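You operate a simulated robot arm through the tools that you are given. There is no shell and no other tool.

You are at the controls of a simulated robot arm. One attempt, no reset.

JOB
Vent the dome, move its cup to the black tray and put the dome back.
Fine: vent before you lift; the dome ends on the black plate with the vent shut.

The check looks at the end state, three seconds after you hand in, the way a careful person would. Anything else that was tipped, shoved, dropped, spilled or broken makes it a failure.

ROBOT AND FRAMES
A 7-joint arm with a two-finger gripper, fixed in place. Base frame: the origin is at the foot of the arm, x ahead of it, y to its left, z up; the work surface is at about z = 76. Lengths are in cm, angles in rad, forces in N, time in s.
With the tool pointing down near the work surface it reaches from about 34 to 72 cm from the base axis. Its first joint turns from -1.152 to 1.152 rad. Payload 2.45 kg.
Tool frame: the origin (TCP) lies between the finger pads and is the grasp point; the fingertips stand 2.6 cm ahead of it; z points along the fingers, y is the line along which they close. The gripper opens to 9.6 cm. The gripper's body begins 6.9 cm behind the TCP.
Orientation is that of the tool frame in the base frame, as [roll, pitch, yaw] about the fixed x, y, z axes, in that order (R = Rz(yaw) Ry(pitch) Rx(roll)). With the fingers straight down and closing along the base's y, the tool's x points along the base's -x, its y along +y and its z along -z.

CONTROLS
- The arm moves only by the tool drive_tool. Its argument "targets" is a list of rows, each an object (a shift or turn left out is 0, a gripper value left out holds the last) with "turn": the turn, a rotation vector about the tool's x, y, z in rad, a list of three; "delta_pos": the shift along the tool's x, y, z in m, a list of three; "grip": the finger opening in m, from 0 to 0.096. In form: [{"turn": [wx, wy, wz], "delta_pos": [dx, dy, dz], "grip": grip}, ...]. A call has 1 to 20 rows; each row is the pose to reach, as a shift and turn from the pose commanded when the call began, along the tool's axes at that moment. A row lasts 0.2 s, in which the tool goes at most 5 cm and 0.15 rad; a call with a longer step from one row to the next is refused whole, and so is a gripper value outside its range. Where a pose cannot be reached the arm comes as near as it can. A force on the tool above 40 N (or 10 N above the force at the start of the call, whichever is more), or a blocked arm, ends the call early, and 0.2 s more pass. Each finger halts on what it meets, pressing with about 34 N; the grip force reading is that of the motor and also rises with nothing between the fingers. The clock runs only during rows and for 0.2 s after the last one: add rows that repeat a pose to give the fingers time. It gives the time, the measured TCP pose, the force on the tool (base axes), the opening and the grip force at its end, in the units of the frame above (readings bear some noise), with the torque about the TCP (base axes, N m) and any sound that the robot's microphone picked up.
- Cameras (640 x 400 px; columns grow to the right, rows downward): "scene" is fixed at [15.47, -39.32, 140.16]; the picture's right is [0.88, -0.47, 0.00], its down [-0.31, -0.58, -0.76] and it looks along [0.35, 0.67, -0.65] (base axes); focal length 358 px, centre (320, 200). "wrist" rides on the gripper at [8.2, 0.3, -9.8] in the tool frame; the picture's right is [-0.04, 1.00, 0.00], its down [-0.73, -0.03, -0.68] and it looks along [-0.68, -0.03, 0.73] (tool axes); focal length 256 px, centre (320, 200). There is no depth. A picture from a camera that has moved, and an enlarged one, comes with that camera's place and axes in the base frame and with its lens. The place of the scene camera against the robot may be out by one fixed shift of up to 2.5 cm in any direction.
- grab_frame(camera): a new picture of that camera. No time passes.
- zoom(camera, box): a new picture of the part [left, top, right, bottom] of that camera's present view, enlarged. No time passes.
- sign_off(): hands the job in; it is judged then, once.

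Nothing tells you positions but the pictures and the camera data. Unless the task says otherwise, let go and move clear before handing in.

The tools are called as name(argument=value, ...) on one line, values as JSON. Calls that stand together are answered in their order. drive_tool: Moves the arm, as the interface text tells. Its arguments: {"type":"object","properties":{"targets":{"type":"array","items":{"type":"object","properties":{"turn":{"type":"array","items":{"type":"number"}},"delta_pos":{"type":"array","items":{"type":"number"}},"grip":{"type":"number"}}}}},"required":["targets"]} The other tools are called the same way: grab_frame (camera) takes a picture; zoom (camera, box) takes an enlarged picture of a part of a camera's view; sign_off () hands the job in.

At the start:

```text
t: 0.0
tcp_pos: [41.25, 2.39, 108.07]
tool_rot: [-3.139, 0.002, -3.141]
contact_force: [0.5, -0.7, -0.3]
torque: [-0.03, 0.03, -0.01]
gripper_width: 9.59
grip_force: 0.0
```

scene: 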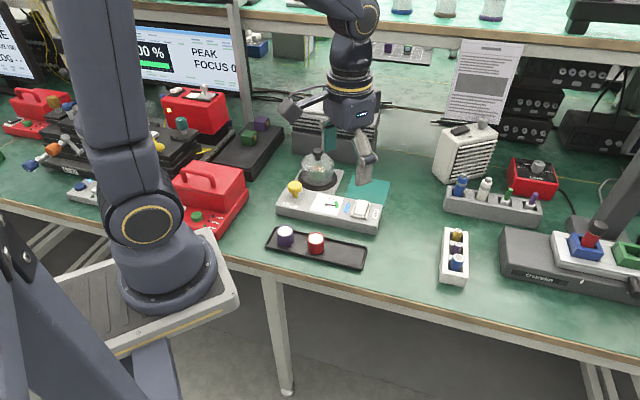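
wrist: 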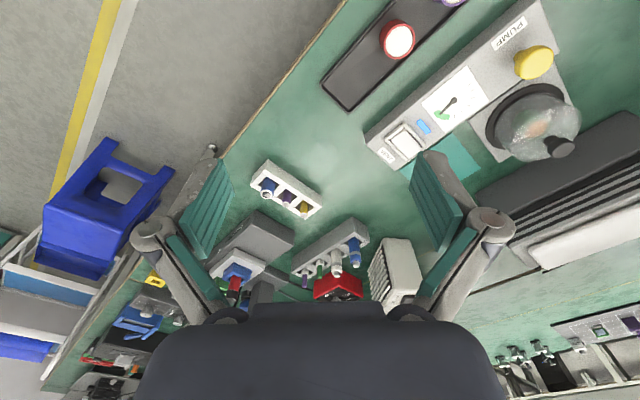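

I see a glass dome on a black plate on a pump unit, with a yellow button, a gauge and a switch, and a black tray with two cups in front of it. I'll zoom in to read the details before moving.

zoom(camera="scene", box=[250, 130, 410, 280])

zoom(camera="wrist", box=[310, 0, 640, 206])

zoom(camera="scene", box=[440, 30, 530, 130])

```text
2.67 times, centred on (330, 205) of scene
camera zoom: at [15.47, -39.32, 140.16], right [0.88, -0.47, 0.0], down [-0.31, -0.58, -0.76], along [0.35, 0.67, -0.65], focal length 956 px, centre (293, 187)
```

zoom: 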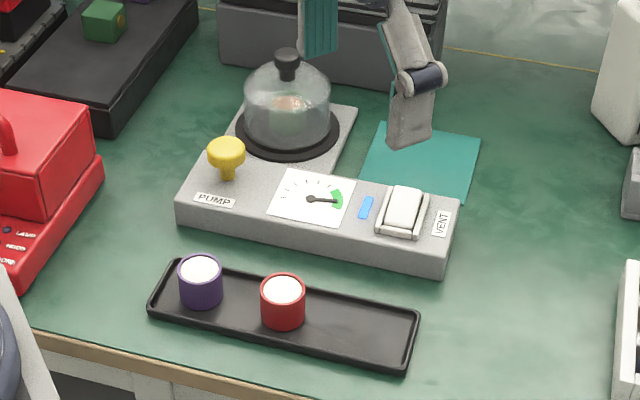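

```text
1.94 times, centred on (475, 103) of wrist
camera zoom: at [33.06, 2.77, 117.94], right [0.04, 1.0, 0.0], down [0.73, -0.03, 0.68], along [0.68, -0.03, -0.73], focal length 496 px, centre (19, 388)
```

zoom: 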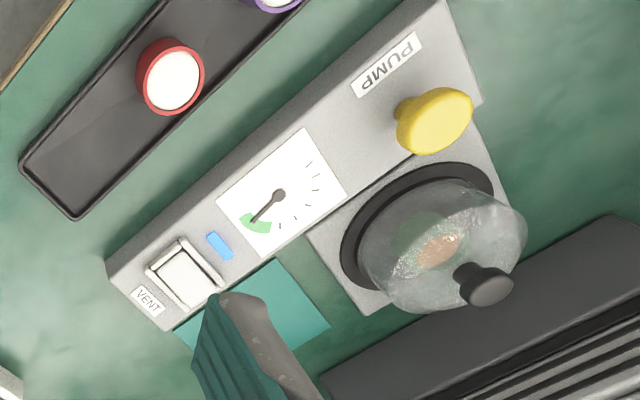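

```text
4.00 times, centred on (485, 80) of scene
camera zoom: at [15.47, -39.32, 140.16], right [0.88, -0.47, 0.0], down [-0.31, -0.58, -0.76], along [0.35, 0.67, -0.65], focal length 1434 px, centre (-340, 680)
```

zoom: 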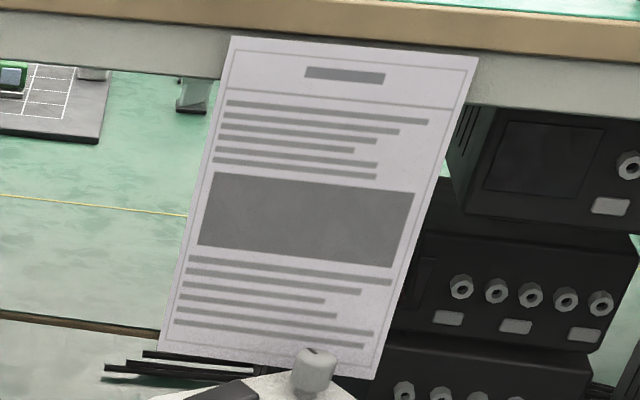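

The unit is rotated about -37° from x. The dome sits near (52, 34), the vent near (58, 13) and the pump plunger near (41, 28). I'll swing the wrist camera round for a closer, accurate look.

drive_tool(targets=[{"delta_pos": [0.005, 0.02, 0.01], "turn": [0, 0, -0.1]}, {"delta_pos": [0.01, 0.05, 0.02], "turn": [0, 0, -0.22]}, {"delta_pos": [0.02, 0.08, 0.03], "turn": [0, 0, -0.34]}, {"delta_pos": [0.03, 0.11, 0.04], "turn": [0, 0, -0.46]}, {"delta_pos": [0.03, 0.126, 0.05], "turn": [0, 0, -0.58]}, {"delta_pos": [0.03, 0.126, 0.05], "turn": [0, 0, -0.6]}, {"delta_pos": [0.03, 0.126, 0.05], "turn": [0, 0, -0.6]}])

grab_frame(camera="wrist")

grab_frame(camera="scene")

```text
t: 1.6
tcp_pos: [38.16, 15.01, 103.19]
tool_rot: [-3.141, 0.0, -2.539]
contact_force: [-0.1, -0.5, -0.1]
torque: [0.0, -0.04, -0.01]
gripper_width: 9.6
grip_force: 0.0
```

```text
taken
camera wrist: at [31.17, 10.68, 112.94], right [-0.53, 0.85, 0.0], down [0.62, 0.39, 0.68], along [0.57, 0.36, -0.73], focal length 256 px, centre (320, 200)
```

wrist: 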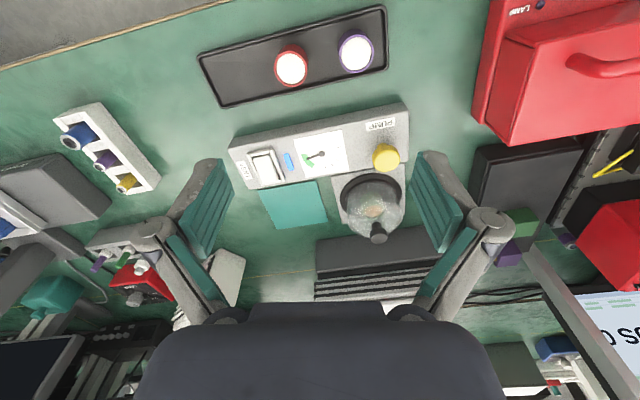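

```text
taken
```

scene: 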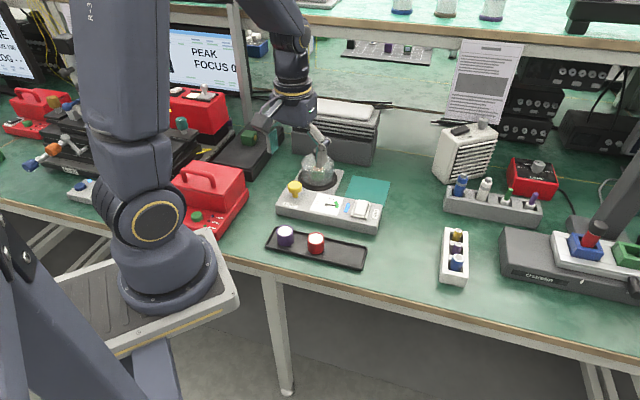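

zoom(camera="wrist", box=[210, 90, 430, 250])

zoom(camera="wrist", box=[190, 0, 410, 130])

zoom(camera="scene", box=[255, 140, 405, 280])

```text
2.50 times, centred on (320, 170) of wrist
camera zoom: at [31.17, 10.68, 112.94], right [-0.53, 0.85, 0.0], down [0.62, 0.39, 0.68], along [0.57, 0.36, -0.73], focal length 640 px, centre (320, 275)
```

zoom: 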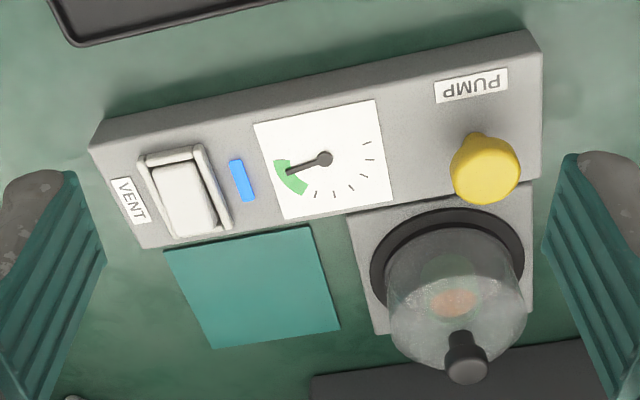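

```text
2.91 times, centred on (300, 65) of wrist
camera zoom: at [31.17, 10.68, 112.94], right [-0.53, 0.85, 0.0], down [0.62, 0.39, 0.68], along [0.57, 0.36, -0.73], focal length 745 px, centre (378, 593)
```

zoom: 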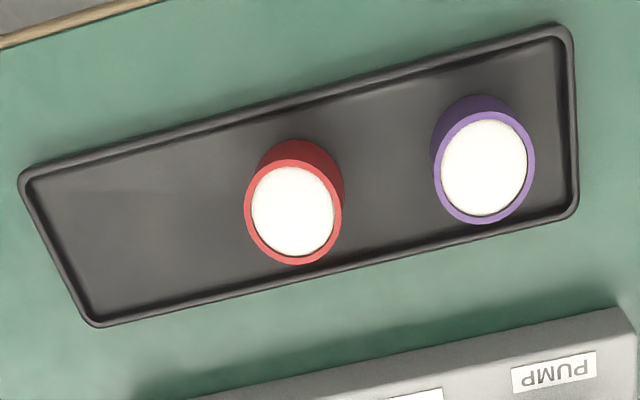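

```text
2.86 times, centred on (330, 210) of scene
camera zoom: at [15.47, -39.32, 140.16], right [0.88, -0.47, 0.0], down [-0.31, -0.58, -0.76], along [0.35, 0.67, -0.65], focal length 1024 px, centre (291, 171)
```

zoom: 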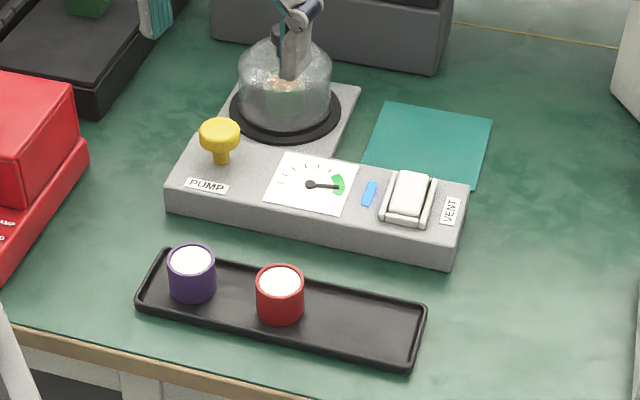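

zoom(camera="wrist", box=[235, 135, 305, 195])

zoom(camera="scene", box=[330, 190, 380, 230])

zoom(camera="wrist", box=[330, 160, 420, 250])

```text
6.67 times, centred on (270, 165) of wrist
camera zoom: at [31.17, 10.68, 112.94], right [-0.53, 0.85, 0.0], down [0.62, 0.39, 0.68], along [0.57, 0.36, -0.73], focal length 1707 px, centre (653, 433)
```

zoom: 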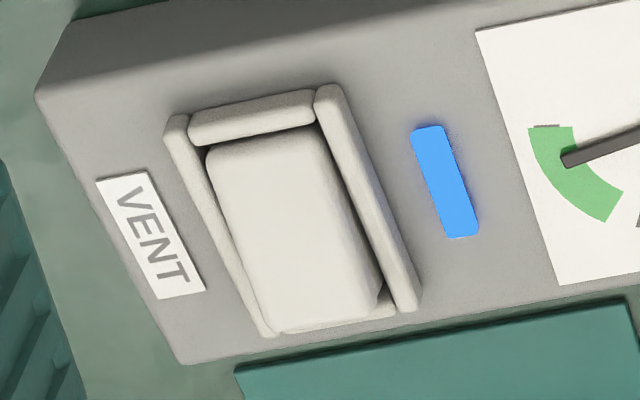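

```text
10.00 times, centred on (355, 210) of scene
camera zoom: at [15.47, -39.32, 140.16], right [0.88, -0.47, 0.0], down [-0.31, -0.58, -0.76], along [0.35, 0.67, -0.65], focal length 3585 px, centre (-30, 100)
```

zoom: 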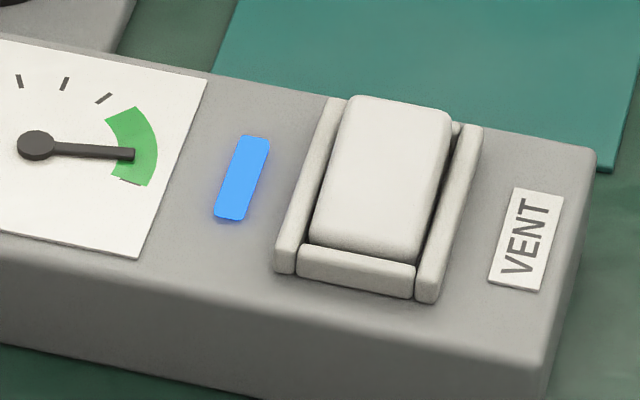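

```text
4.44 times, centred on (375, 205) of wrist
camera zoom: at [31.17, 10.68, 112.94], right [-0.53, 0.85, 0.0], down [0.62, 0.39, 0.68], along [0.57, 0.36, -0.73], focal length 1138 px, centre (76, 178)
```

zoom: 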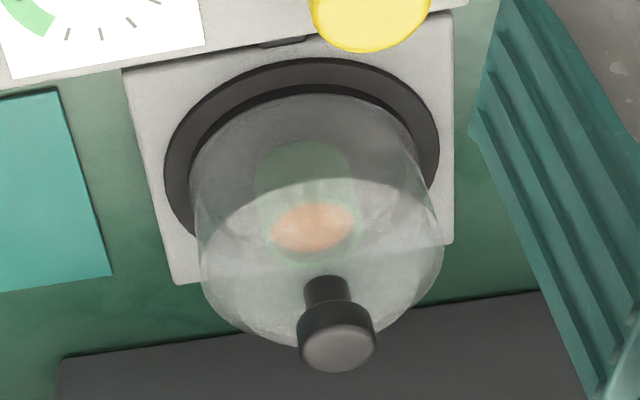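

Triangulating the two wrist views gives:

| Item | Position (cm) |
|---|---|
| Dome axis | (51.9, 34.2), knob top z ≈ 89 |
| Panel top | z ≈ 79.4 |
| Rocker | centre (55.7, 16.2), front end down, back end raised |
| Teal mat | (64, 25.5) |
| Free tray spot | (44.7, 8.5) |

Next I'll close the fingers and hover above the rocker's raised end.

drive_tool(targets=[{"delta_pos": [-0.028, -0.0145, 0.0135], "turn": [0, 0, -0.04], "grip": 0.0}, {"delta_pos": [-0.056, -0.029, 0.027], "turn": [0, 0, -0.08]}, {"delta_pos": [-0.084, -0.0435, 0.041], "turn": [0, 0, -0.12]}, {"delta_pos": [-0.112, -0.058, 0.055], "turn": [0, 0, -0.16]}, {"delta_pos": [-0.14, -0.0725, 0.068], "turn": [0, 0, -0.2]}, {"delta_pos": [-0.1666, -0.0868, 0.082], "turn": [0, 0, -0.22]}, {"delta_pos": [-0.1666, -0.0868, 0.082], "turn": [0, 0, -0.22]}, {"delta_pos": [-0.1666, -0.0868, 0.082], "turn": [0, 0, -0.22]}])

grab_frame(camera="wrist")

zoom(camera="scene", box=[255, 130, 415, 260])

```text
t: 3.4
tcp_pos: [56.71, 17.25, 94.92]
tool_rot: [3.141, 0.001, -2.321]
contact_force: [-1.1, 0.2, -1.0]
torque: [0.03, 0.01, 0.0]
gripper_width: 0.0
grip_force: 28.2
```

```text
taken
camera wrist: at [50.96, 11.49, 104.77], right [-0.7, 0.71, 0.0], down [0.52, 0.52, 0.68], along [0.48, 0.48, -0.73], focal length 256 px, centre (320, 200)
```

wrist: 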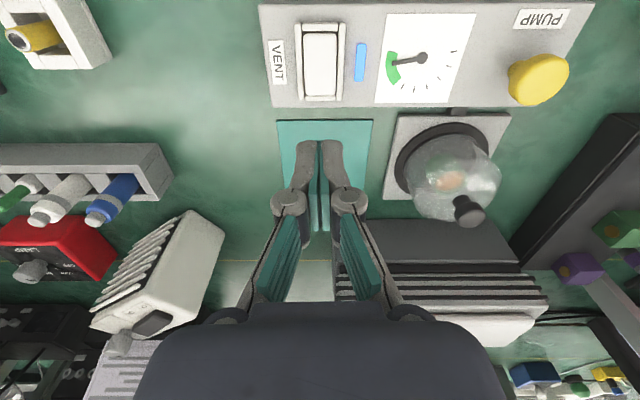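

```text
3.08 times, centred on (335, 195) of scene
camera zoom: at [15.47, -39.32, 140.16], right [0.88, -0.47, 0.0], down [-0.31, -0.58, -0.76], along [0.35, 0.67, -0.65], focal length 1103 px, centre (274, 215)
```

zoom: 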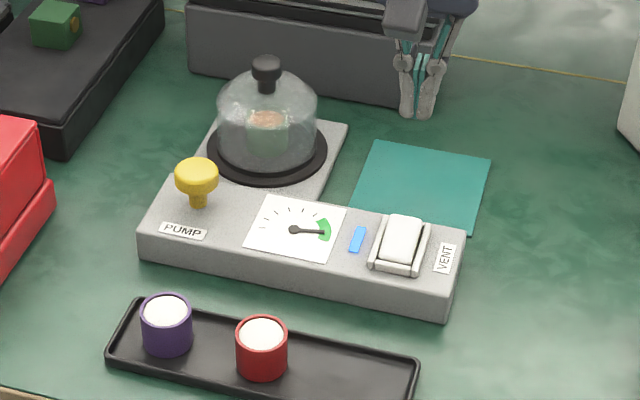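

zoom(camera="wrist", box=[250, 0, 410, 110])

zoom(camera="wrist", box=[370, 80, 610, 240])

```text
3.64 times, centred on (330, 55) of wrist
camera zoom: at [50.96, 11.49, 104.77], right [-0.7, 0.71, 0.0], down [0.52, 0.52, 0.68], along [0.48, 0.48, -0.73], focal length 931 px, centre (284, 727)
```

zoom: 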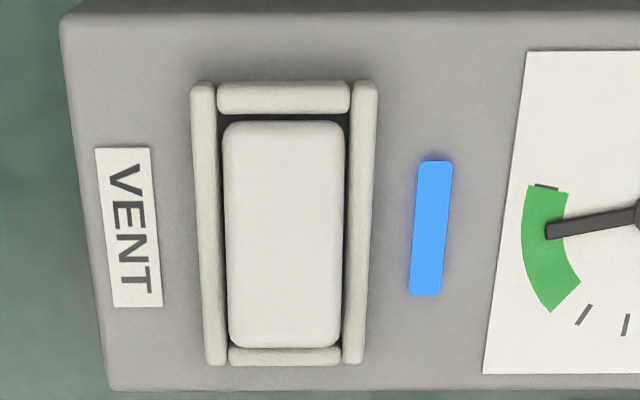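

```text
2.50 times, centred on (490, 160) of wrist
camera zoom: at [50.96, 11.49, 104.77], right [-0.7, 0.71, 0.0], down [0.52, 0.52, 0.68], along [0.48, 0.48, -0.73], focal length 640 px, centre (-105, 300)
```

zoom: 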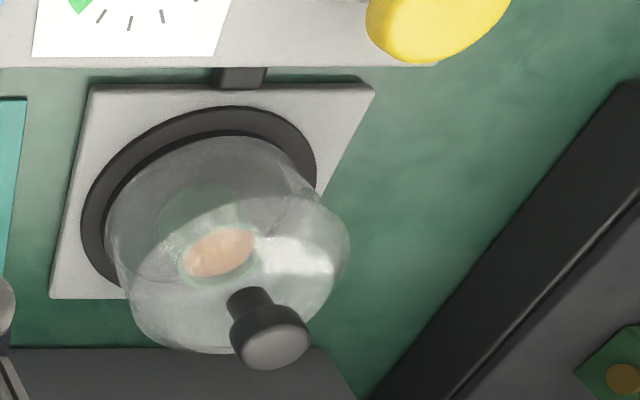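

The unit is now square to the gripper and the rocker is directly below it. I'll tilt the closed fingers so that one edge lands near the raised rear end, and come down close above it.

drive_tool(targets=[{"delta_pos": [-0.001, 0, 0.02], "turn": [0, -0.1, 0]}, {"delta_pos": [-0.002, 0, 0.045], "turn": [0, -0.2, 0]}, {"delta_pos": [-0.002, 0, 0.07], "turn": [0, -0.3, 0]}, {"delta_pos": [-0.002, 0, 0.09], "turn": [0, -0.35, 0]}, {"delta_pos": [-0.002, 0, 0.09], "turn": [0, -0.35, 0]}])

grab_frame(camera="wrist")

zoom(camera="scene", box=[320, 160, 400, 230])

```text
t: 4.6
tcp_pos: [56.84, 17.46, 86.04]
tool_rot: [-3.141, 0.351, -2.321]
contact_force: [0.0, -0.2, -0.4]
torque: [-0.01, -0.01, 0.03]
gripper_width: 0.01
grip_force: 28.9
```

```text
taken
camera wrist: at [49.12, 9.61, 92.39], right [-0.7, 0.71, 0.01], down [0.33, 0.31, 0.89], along [0.63, 0.63, -0.46], focal length 256 px, centre (320, 200)
```

wrist: 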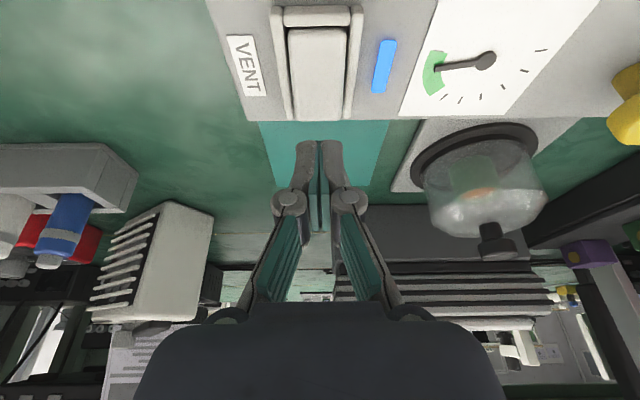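

```text
5.71 times, centred on (360, 195) of scene
camera zoom: at [15.47, -39.32, 140.16], right [0.88, -0.47, 0.0], down [-0.31, -0.58, -0.76], along [0.35, 0.67, -0.65], focal length 2049 px, centre (91, 229)
```

zoom: 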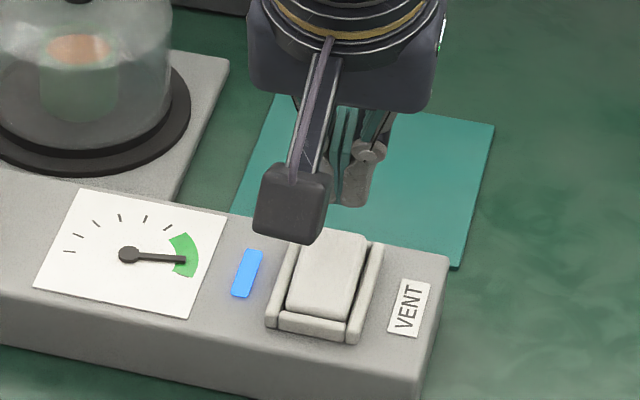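

The finger edge is about 2.4 cm above the rocker's rear end. I'll press straight down in small steps.

drive_tool(targets=[{"delta_pos": [0.00343, 0, 0.00939]}, {"delta_pos": [0.00617, 0, 0.0169]}, {"delta_pos": [0.00754, 0, 0.02066]}, {"delta_pos": [0.00823, 0, 0.02254]}, {"delta_pos": [0.00892, 0, 0.0244]}, {"delta_pos": [0.0096, 0, 0.0263]}])

zoom(camera="scene", box=[320, 160, 400, 230])

grab_frame(camera="wrist")

```text
t: 6.0
tcp_pos: [57.37, 17.44, 83.37]
tool_rot: [-3.137, 0.355, -2.319]
contact_force: [-4.3, -2.9, 32.8]
torque: [-0.16, 0.27, 0.02]
gripper_width: 0.6
grip_force: 28.1
```

```text
5.71 times, centred on (360, 195) of scene
camera zoom: at [15.4, -39.35, 140.16], right [0.88, -0.47, 0.0], down [-0.31, -0.58, -0.76], along [0.35, 0.67, -0.65], focal length 2049 px, centre (91, 229)
```

zoom: 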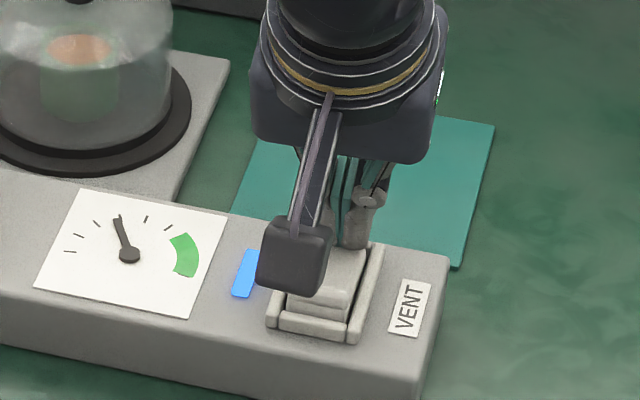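

```text
taken
camera wrist: at [49.36, 9.59, 89.73], right [-0.71, 0.71, 0.01], down [0.33, 0.31, 0.89], along [0.63, 0.63, -0.45], focal length 256 px, centre (320, 200)
```

wrist: 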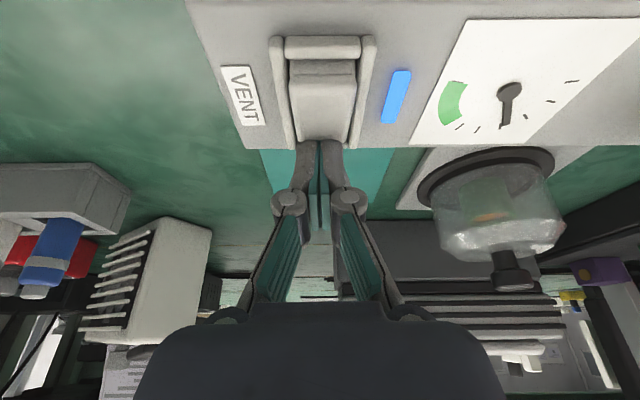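

The rocker has flipped to its other side and the gauge needle is falling, so the vent is open. I'll back straight up and check that it stays open.

drive_tool(targets=[{"delta_pos": [-0.00343, 0, -0.00939]}, {"delta_pos": [-0.0103, 0, -0.0282]}, {"delta_pos": [-0.0206, 0, -0.0563]}, {"delta_pos": [-0.0343, 0, -0.0939]}, {"delta_pos": [-0.0343, 0, -0.0939]}])

grab_frame(camera="wrist")

zoom(camera="scene", box=[260, 130, 400, 240])

```text
t: 7.2
tcp_pos: [57.09, 17.36, 93.34]
tool_rot: [3.14, 0.349, -2.32]
contact_force: [0.0, 0.6, -0.5]
torque: [0.03, 0.02, 0.0]
gripper_width: 0.0
grip_force: 29.0
```

```text
taken
camera wrist: at [49.26, 9.44, 99.78], right [-0.7, 0.71, 0.01], down [0.33, 0.31, 0.89], along [0.63, 0.63, -0.46], focal length 256 px, centre (320, 200)
```

wrist: 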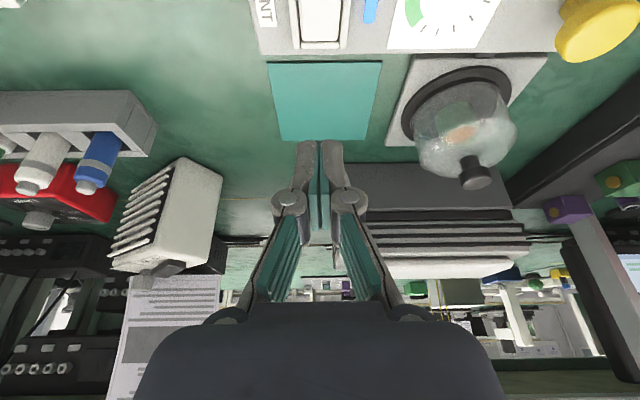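

```text
3.64 times, centred on (330, 185) of scene
camera zoom: at [15.47, -39.32, 140.16], right [0.88, -0.47, 0.0], down [-0.31, -0.58, -0.76], along [0.35, 0.67, -0.65], focal length 1304 px, centre (284, 254)
```

zoom: 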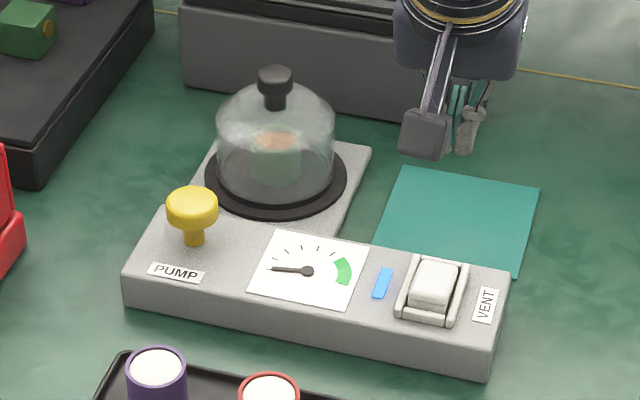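

The needle has dropped to the far left and the rocker is staying over, so the dome is vented. Next I'll straighten the tool, rise, and move over the dome to look at the knob.

drive_tool(targets=[{"delta_pos": [-0.0137, 0, -0.0376], "turn": [0, 0.05, 0]}, {"delta_pos": [-0.032, 0.03, -0.038], "turn": [0, 0.12, 0], "grip": 0.06}, {"delta_pos": [-0.05, 0.065, -0.037], "turn": [0, 0.19, 0]}, {"delta_pos": [-0.07, 0.1, -0.036], "turn": [0, 0.26, 0]}, {"delta_pos": [-0.09, 0.13, -0.034], "turn": [0, 0.33, 0]}, {"delta_pos": [-0.1052, 0.1528, -0.0325], "turn": [0, 0.35, 0]}, {"delta_pos": [-0.1052, 0.1528, -0.0325], "turn": [0, 0.35, 0]}])

grab_frame(camera="wrist")

zoom(camera="scene", box=[260, 100, 400, 220])

```text
t: 8.8
tcp_pos: [52.06, 34.04, 99.79]
tool_rot: [3.141, 0.0, -2.321]
contact_force: [-0.3, -0.7, 0.0]
torque: [-0.01, 0.03, 0.01]
gripper_width: 6.02
grip_force: 0.2
```

```text
taken
camera wrist: at [46.11, 28.45, 109.73], right [-0.7, 0.71, 0.0], down [0.52, 0.52, 0.68], along [0.48, 0.48, -0.73], focal length 256 px, centre (320, 200)
```

wrist: 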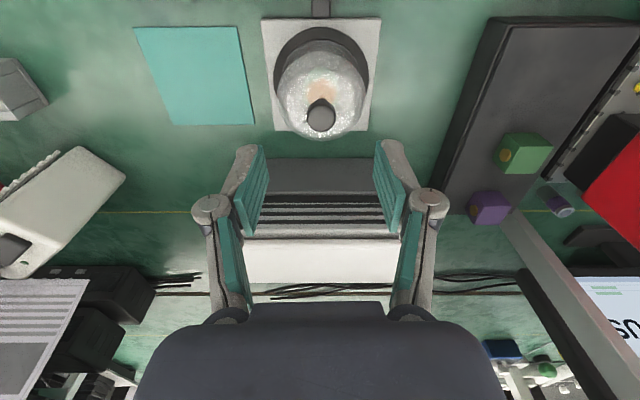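

```text
3.33 times, centred on (330, 160) of scene
camera zoom: at [15.47, -39.32, 140.16], right [0.88, -0.47, 0.0], down [-0.31, -0.58, -0.76], along [0.35, 0.67, -0.65], focal length 1195 px, centre (287, 333)
```

zoom: 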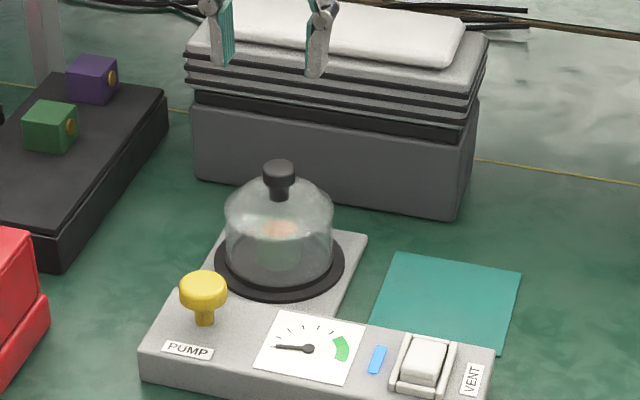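

zoom(camera="wrist", box=[250, 10, 390, 140])

zoom(camera="scene", box=[290, 140, 360, 195])

```text
3.08 times, centred on (320, 75) of wrist
camera zoom: at [46.11, 28.45, 109.73], right [-0.7, 0.71, 0.0], down [0.52, 0.52, 0.68], along [0.48, 0.48, -0.73], focal length 788 px, centre (320, 585)
```

zoom: 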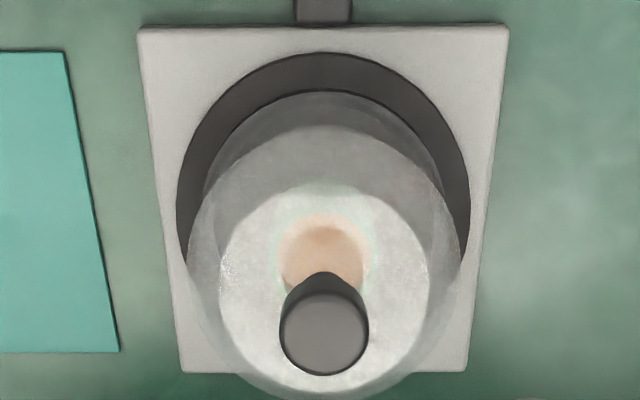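

```text
7.27 times, centred on (325, 168) of scene
camera zoom: at [15.47, -39.32, 140.16], right [0.88, -0.47, 0.0], down [-0.31, -0.58, -0.76], along [0.35, 0.67, -0.65], focal length 2607 px, centre (284, 436)
```

zoom: 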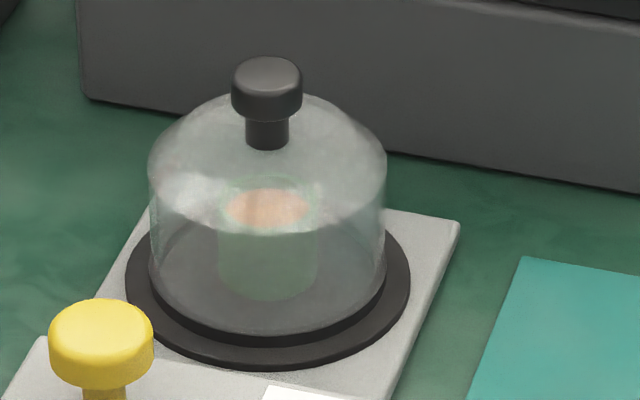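

The knob is laterally centred under the tool, but its distance along the view direction is still uncertain by about 1 cm. I'll drop closer, keeping the tips above the knob, and measure again.

drive_tool(targets=[{"delta_pos": [-0.005, 0, 0.03]}, {"delta_pos": [-0.01, 0, 0.055]}, {"delta_pos": [-0.01, 0, 0.055]}])

grab_frame(camera="wrist")

zoom(camera="wrist", box=[220, 20, 420, 200])

zoom(camera="scene", box=[270, 120, 370, 200])

```text
t: 9.6
tcp_pos: [52.63, 35.0, 94.37]
tool_rot: [-3.141, 0.001, -2.321]
contact_force: [1.1, -0.7, 0.0]
torque: [0.0, 0.01, -0.01]
gripper_width: 6.0
grip_force: 0.0
```

```text
taken
camera wrist: at [46.82, 29.26, 104.24], right [-0.7, 0.71, 0.0], down [0.52, 0.52, 0.68], along [0.48, 0.48, -0.73], focal length 256 px, centre (320, 200)
```

wrist: 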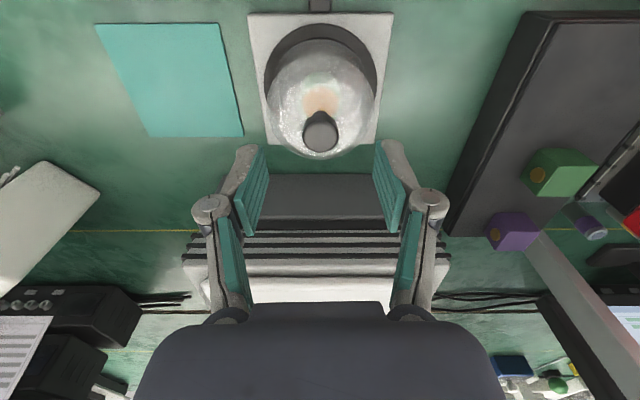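

```text
2.22 times, centred on (320, 110) of wrist
camera zoom: at [46.82, 29.26, 104.24], right [-0.7, 0.71, 0.0], down [0.52, 0.52, 0.68], along [0.48, 0.48, -0.73], focal length 569 px, centre (320, 400)
```

zoom: 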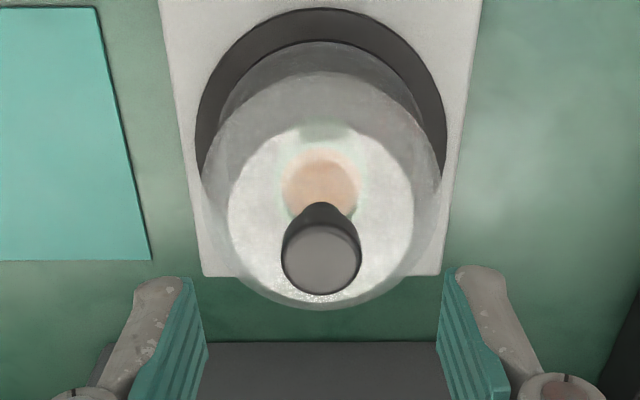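

```text
5.00 times, centred on (320, 160) of scene
camera zoom: at [15.47, -39.32, 140.16], right [0.88, -0.47, 0.0], down [-0.31, -0.58, -0.76], along [0.35, 0.67, -0.65], focal length 1792 px, centre (320, 400)
```

zoom: 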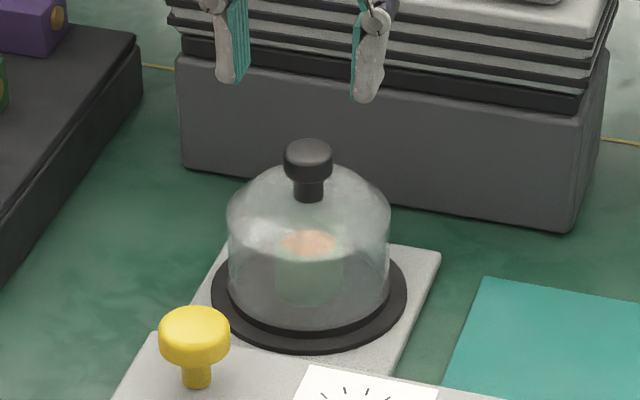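

Comparing the views shows the base plate is lower than I assumed, at about z 78.2. That puts the dome axis near (53.5, 35.5) and the knob top near z 87.5. I'll shift forward 1.1 cm, descend a little, and check again.

drive_tool(targets=[{"delta_pos": [-0.011, 0, 0.012]}, {"delta_pos": [-0.011, 0, 0.027]}, {"delta_pos": [-0.011, 0, 0.027]}])

zoom(camera="wrist", box=[220, 20, 420, 200])

zoom(camera="scene", box=[270, 120, 370, 200])

```text
t: 10.4
tcp_pos: [53.58, 35.76, 91.59]
tool_rot: [3.14, -0.001, -2.323]
contact_force: [-0.6, 0.0, 0.3]
torque: [-0.01, 0.01, 0.02]
gripper_width: 6.03
grip_force: 0.1
```

```text
2.22 times, centred on (320, 110) of wrist
camera zoom: at [47.54, 30.09, 101.4], right [-0.7, 0.71, 0.0], down [0.52, 0.52, 0.68], along [0.48, 0.48, -0.73], focal length 569 px, centre (320, 400)
```

zoom: 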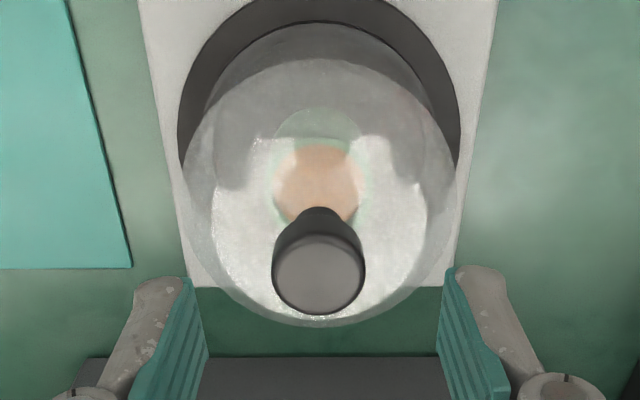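

```text
5.00 times, centred on (320, 160) of scene
camera zoom: at [15.47, -39.32, 140.16], right [0.88, -0.47, 0.0], down [-0.31, -0.58, -0.76], along [0.35, 0.67, -0.65], focal length 1792 px, centre (320, 400)
```

zoom: 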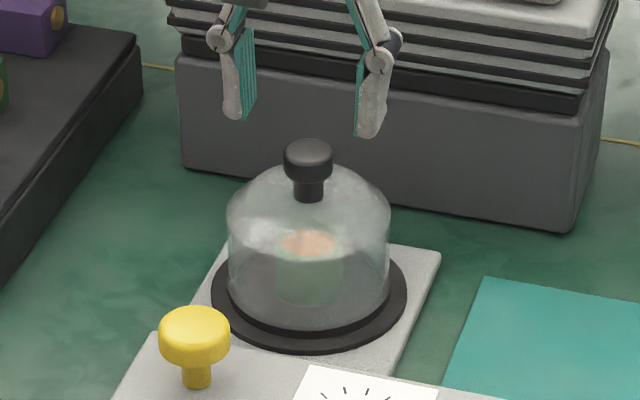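

The knob top is at z ≈ 87.4 and aligned under the gripper. I'll descend so the pads straddle the knob head with the tips just above the glass.

drive_tool(targets=[{"delta_pos": [-0.001, -0.0015, 0.015]}, {"delta_pos": [-0.001, -0.0015, 0.03]}, {"delta_pos": [-0.001, -0.0015, 0.041]}, {"delta_pos": [-0.001, -0.0015, 0.041]}])

zoom(camera="wrist", box=[220, 60, 420, 240])

zoom(camera="scene", box=[280, 130, 350, 190])

```text
t: 11.4
tcp_pos: [53.47, 35.56, 87.46]
tool_rot: [-3.139, -0.001, -2.32]
contact_force: [0.7, -0.1, -0.2]
torque: [-0.04, -0.01, -0.03]
gripper_width: 5.97
grip_force: 0.0
```

```text
2.22 times, centred on (320, 150) of wrist
camera zoom: at [47.61, 29.93, 97.35], right [-0.7, 0.71, 0.0], down [0.52, 0.52, 0.68], along [0.48, 0.48, -0.73], focal length 569 px, centre (320, 311)
```

zoom: 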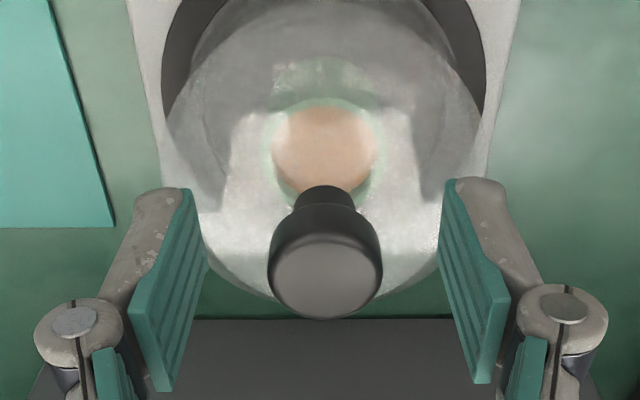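

```text
6.67 times, centred on (315, 160) of scene
camera zoom: at [15.47, -39.32, 140.16], right [0.88, -0.47, 0.0], down [-0.31, -0.58, -0.76], along [0.35, 0.67, -0.65], focal length 2390 px, centre (353, 467)
```

zoom: 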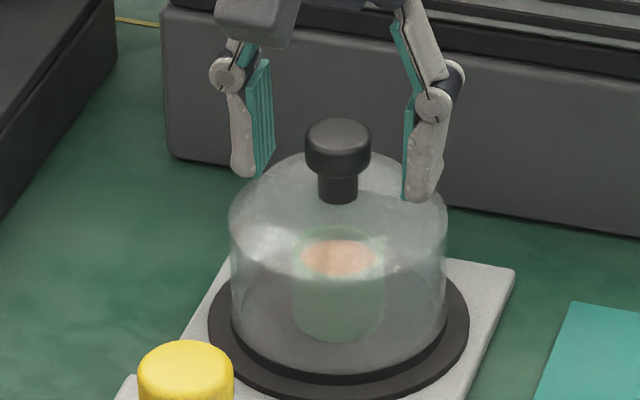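

The knob is centred between the pads. I'll close on it and then lift slightly to test the grip.

drive_tool(targets=[{"delta_pos": [0, 0, 0], "grip": 0.02}, {"delta_pos": [0, 0, 0], "grip": 0.02}, {"delta_pos": [0, 0, 0], "grip": 0.0}, {"delta_pos": [0, 0, 0], "grip": 0.0}, {"delta_pos": [0, 0, 0], "grip": 0.0}])

zoom(camera="scene", box=[280, 130, 350, 190])

```text
t: 12.6
tcp_pos: [53.62, 35.52, 87.57]
tool_rot: [-3.14, -0.001, -2.322]
contact_force: [-0.3, 0.0, 1.0]
torque: [-0.02, 0.03, -0.02]
gripper_width: 2.66
grip_force: 33.9
```

```text
6.67 times, centred on (315, 160) of scene
camera zoom: at [15.47, -39.32, 140.16], right [0.88, -0.47, 0.0], down [-0.31, -0.58, -0.76], along [0.35, 0.67, -0.65], focal length 2390 px, centre (353, 467)
```

zoom: 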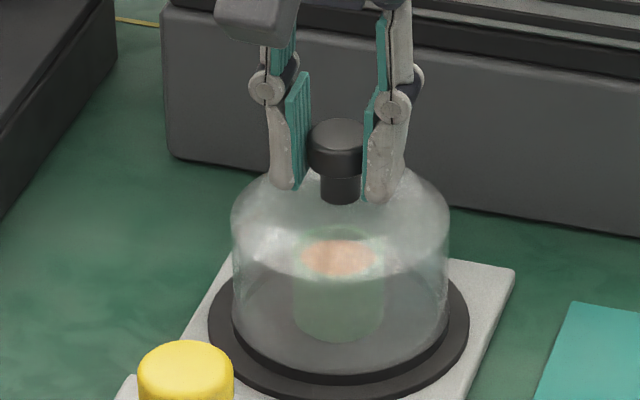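

The grip holds at 2.66 cm, which matches the knob. I'll lift the dome straight up slowly.

drive_tool(targets=[{"delta_pos": [0, 0, -0.003]}, {"delta_pos": [0, 0, -0.008]}, {"delta_pos": [0, 0, -0.015]}, {"delta_pos": [0, 0, -0.025]}, {"delta_pos": [0, 0, -0.04]}, {"delta_pos": [0, 0, -0.06]}, {"delta_pos": [0, 0, -0.08]}, {"delta_pos": [0, 0, -0.08]}])

zoom(camera="scene", box=[260, 110, 400, 220])

grab_frame(camera="wrist")

```text
t: 14.4
tcp_pos: [53.48, 35.84, 95.48]
tool_rot: [-3.142, 0.0, -2.32]
contact_force: [-0.1, -0.4, 0.0]
torque: [0.01, 0.01, 0.01]
gripper_width: 0.0
grip_force: 28.5
```

```text
3.64 times, centred on (330, 165) of scene
camera zoom: at [15.47, -39.32, 140.16], right [0.88, -0.47, 0.0], down [-0.31, -0.58, -0.76], along [0.35, 0.67, -0.65], focal length 1304 px, centre (284, 327)
```

zoom: 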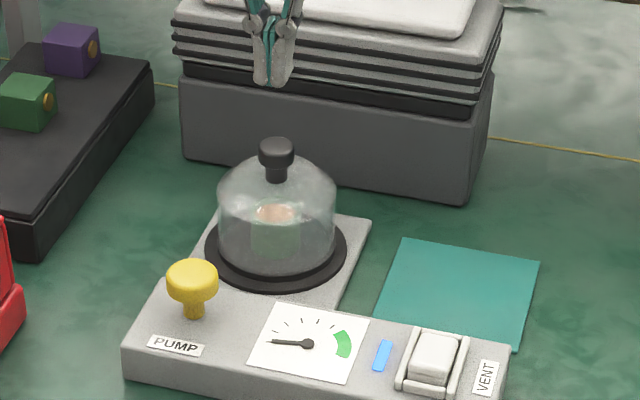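

```text
taken
camera wrist: at [47.63, 30.09, 105.27], right [-0.7, 0.71, 0.0], down [0.52, 0.52, 0.68], along [0.48, 0.48, -0.73], focal length 256 px, centre (320, 200)
```

wrist: 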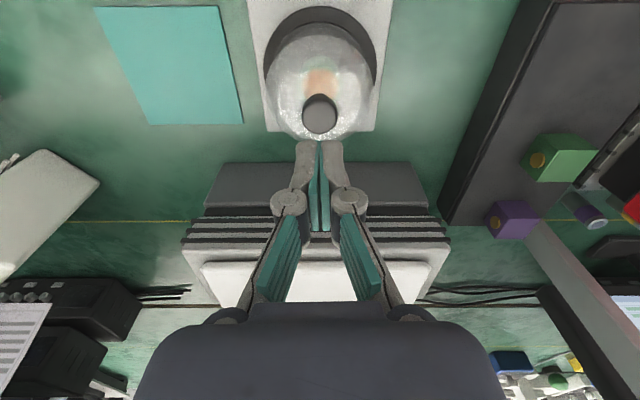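

The fingers slipped off the knob and the dome is still seated. I need to find out whether there is residual vacuum or just a poor grip, so I'll look at the gauge, the vent and the knob.

zoom(camera="scene", box=[315, 185, 385, 235])

zoom(camera="scene", box=[285, 140, 350, 190])

zoom(camera="wrist", box=[240, 0, 400, 150])

```text
8.00 times, centred on (350, 210) of scene
camera zoom: at [15.47, -39.32, 140.16], right [0.88, -0.47, 0.0], down [-0.31, -0.58, -0.76], along [0.35, 0.67, -0.65], focal length 2868 px, centre (80, 120)
```

zoom: 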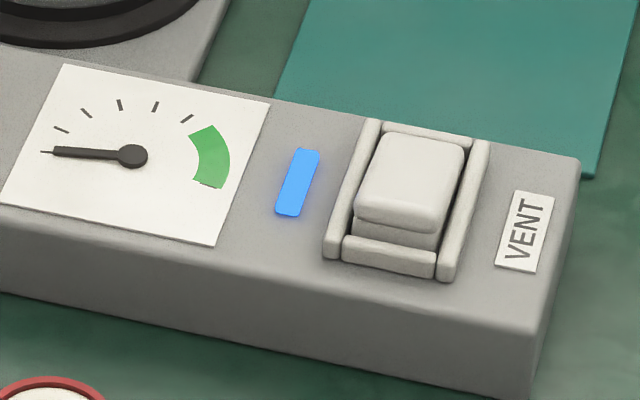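

```text
8.00 times, centred on (318, 165) of scene
camera zoom: at [15.47, -39.32, 140.16], right [0.88, -0.47, 0.0], down [-0.31, -0.58, -0.76], along [0.35, 0.67, -0.65], focal length 2868 px, centre (340, 480)
```

zoom: 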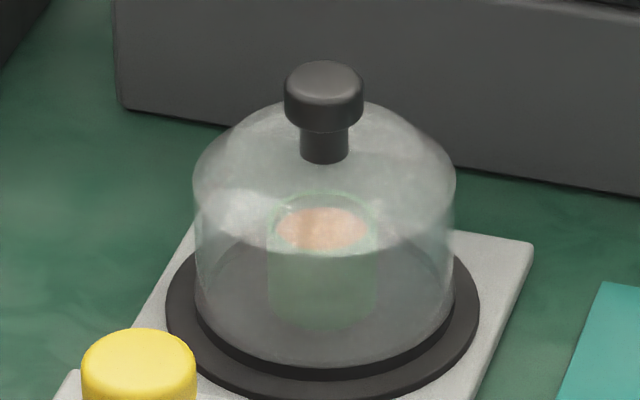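

```text
2.67 times, centred on (320, 75) of wrist
camera zoom: at [47.63, 30.09, 105.27], right [-0.7, 0.71, 0.0], down [0.52, 0.52, 0.68], along [0.48, 0.48, -0.73], focal length 683 px, centre (320, 533)
```

zoom: 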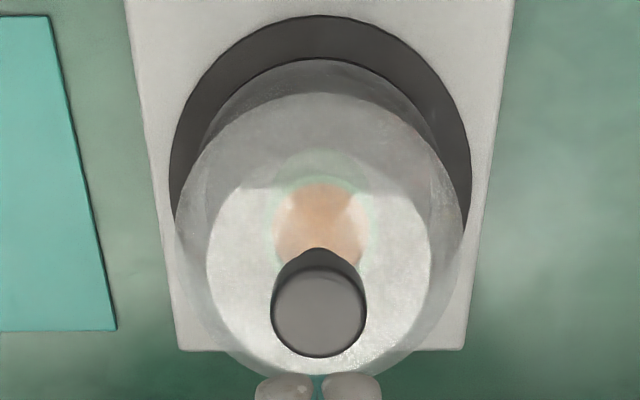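

The gauge reads zero and the dome looks undisturbed, so this looks like a slip. I'll re-grip slightly lower, lift in tiny steps, and read the forces.

drive_tool(targets=[{"delta_pos": [0, 0, 0.0], "grip": 0.06}, {"delta_pos": [0, 0, 0.0], "grip": 0.06}, {"delta_pos": [0, 0, 0.0], "grip": 0.06}, {"delta_pos": [0, 0, 0.03]}, {"delta_pos": [0, 0, 0.055]}, {"delta_pos": [0, 0, 0.07]}, {"delta_pos": [0, 0, 0.078]}, {"delta_pos": [0, 0, 0.082]}, {"delta_pos": [0, 0, 0.082]}])

zoom(camera="wrist", box=[220, 60, 420, 240])

zoom(camera="scene", box=[290, 140, 340, 180])

```text
t: 16.4
tcp_pos: [53.42, 35.77, 87.19]
tool_rot: [-3.14, 0.0, -2.321]
contact_force: [0.7, -0.4, 0.5]
torque: [0.03, -0.01, -0.01]
gripper_width: 5.99
grip_force: 0.0
```

```text
2.22 times, centred on (320, 150) of wrist
camera zoom: at [47.65, 30.04, 97.05], right [-0.7, 0.71, 0.0], down [0.52, 0.52, 0.68], along [0.48, 0.48, -0.73], focal length 569 px, centre (320, 311)
```

zoom: 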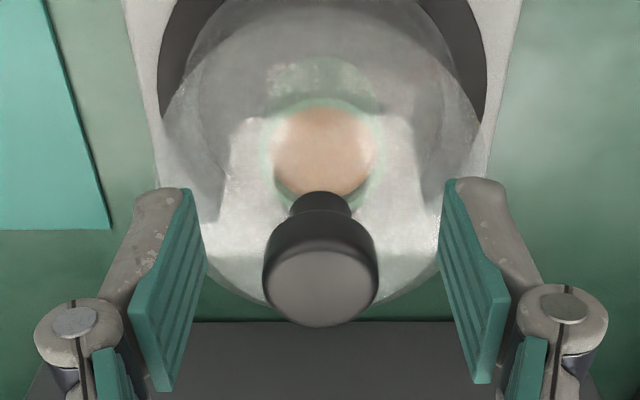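

```text
10.00 times, centred on (315, 160) of scene
camera zoom: at [15.47, -39.32, 140.16], right [0.88, -0.47, 0.0], down [-0.31, -0.58, -0.76], along [0.35, 0.67, -0.65], focal length 3585 px, centre (370, 600)
```

zoom: 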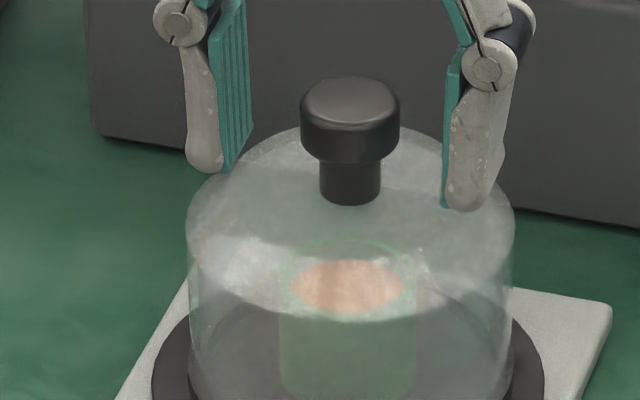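

drive_tool(targets=[{"delta_pos": [0, 0, 0], "grip": 0.02}, {"delta_pos": [0, 0, 0], "grip": 0.02}, {"delta_pos": [0, 0, 0], "grip": 0.0}, {"delta_pos": [0, 0, 0], "grip": 0.0}, {"delta_pos": [0, 0, 0], "grip": 0.0}, {"delta_pos": [0, 0, 0], "grip": 0.0}, {"delta_pos": [0, 0, -0.001], "grip": 0.0}, {"delta_pos": [0, 0, -0.002], "grip": 0.0}])

zoom(camera="scene", box=[290, 140, 340, 180])

zoom(camera="wrist", box=[220, 60, 420, 240])

```text
t: 18.2
tcp_pos: [53.55, 35.77, 87.5]
tool_rot: [3.14, -0.001, -2.323]
contact_force: [0.2, 0.3, -1.7]
torque: [0.03, -0.01, -0.06]
gripper_width: 2.64
grip_force: 33.8
```

```text
10.00 times, centred on (315, 160) of scene
camera zoom: at [15.47, -39.32, 140.16], right [0.88, -0.47, 0.0], down [-0.31, -0.58, -0.76], along [0.35, 0.67, -0.65], focal length 3585 px, centre (370, 600)
```

zoom: 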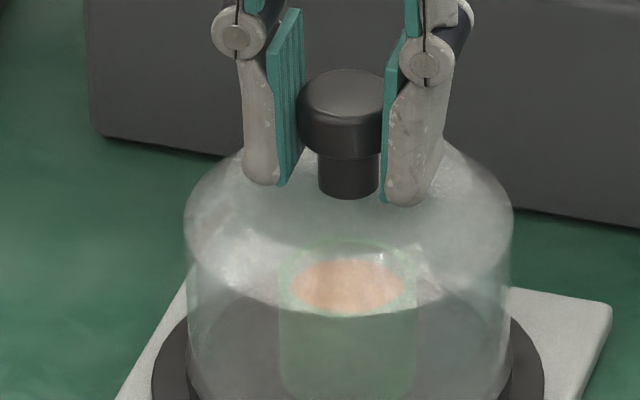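

```text
2.22 times, centred on (320, 150) of wrist
camera zoom: at [47.6, 30.02, 97.3], right [-0.7, 0.71, 0.0], down [0.52, 0.52, 0.68], along [0.48, 0.48, -0.73], focal length 569 px, centre (320, 311)
```

zoom: 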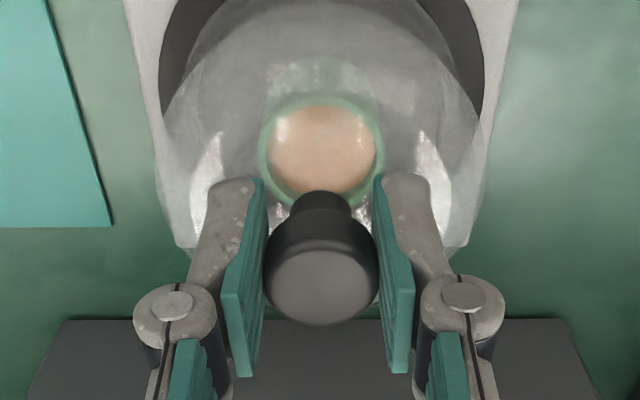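

The dome is rising with the fingers and the load is only about 2 N, so it isn't stuck. The earlier lift must have slipped. I'll keep lifting gently and check as I go.

drive_tool(targets=[{"delta_pos": [0, 0, -0.001]}, {"delta_pos": [0, 0, -0.002]}, {"delta_pos": [0, 0, -0.003]}, {"delta_pos": [0, 0, -0.004]}, {"delta_pos": [0, 0, -0.005]}])

zoom(camera="scene", box=[280, 140, 350, 200])

```text
t: 19.4
tcp_pos: [53.47, 35.62, 88.02]
tool_rot: [-3.141, 0.0, -2.322]
contact_force: [0.0, 0.6, -1.3]
torque: [-0.02, -0.01, -0.02]
gripper_width: 2.64
grip_force: 34.5
```

```text
6.67 times, centred on (315, 170) of scene
camera zoom: at [15.47, -39.32, 140.16], right [0.88, -0.47, 0.0], down [-0.31, -0.58, -0.76], along [0.35, 0.67, -0.65], focal length 2390 px, centre (353, 400)
```

zoom: 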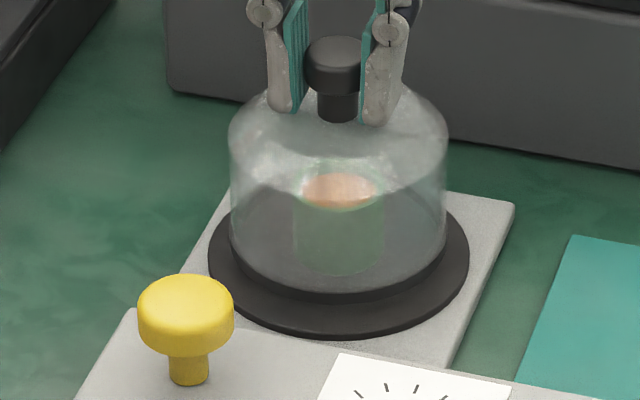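

drive_tool(targets=[{"delta_pos": [0, 0, -0.002]}, {"delta_pos": [0, 0, -0.004]}, {"delta_pos": [0, 0, -0.006]}, {"delta_pos": [0, 0, -0.009]}, {"delta_pos": [0, 0, -0.012]}, {"delta_pos": [0, 0, -0.015]}, {"delta_pos": [0, 0, -0.018]}, {"delta_pos": [0, 0, -0.021]}, {"delta_pos": [0, 0, -0.023]}, {"delta_pos": [0, 0, -0.024]}])

zoom(camera="scene", box=[280, 140, 350, 200])

```text
t: 21.6
tcp_pos: [53.54, 35.63, 90.39]
tool_rot: [-3.141, 0.001, -2.322]
contact_force: [0.8, -0.3, -0.2]
torque: [0.02, 0.03, 0.0]
gripper_width: 2.63
grip_force: 33.7
```

```text
6.67 times, centred on (315, 170) of scene
camera zoom: at [15.47, -39.32, 140.16], right [0.88, -0.47, 0.0], down [-0.31, -0.58, -0.76], along [0.35, 0.67, -0.65], focal length 2390 px, centre (353, 400)
```

zoom: 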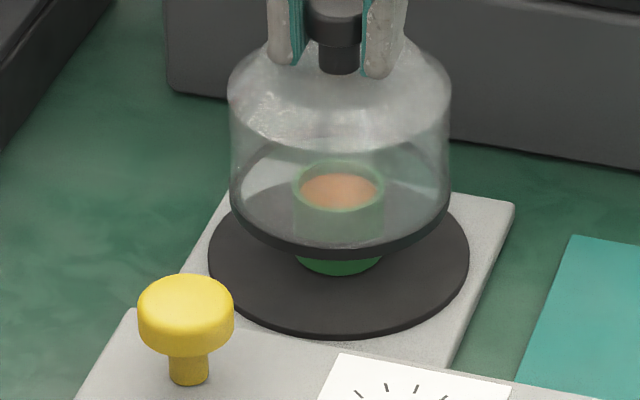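

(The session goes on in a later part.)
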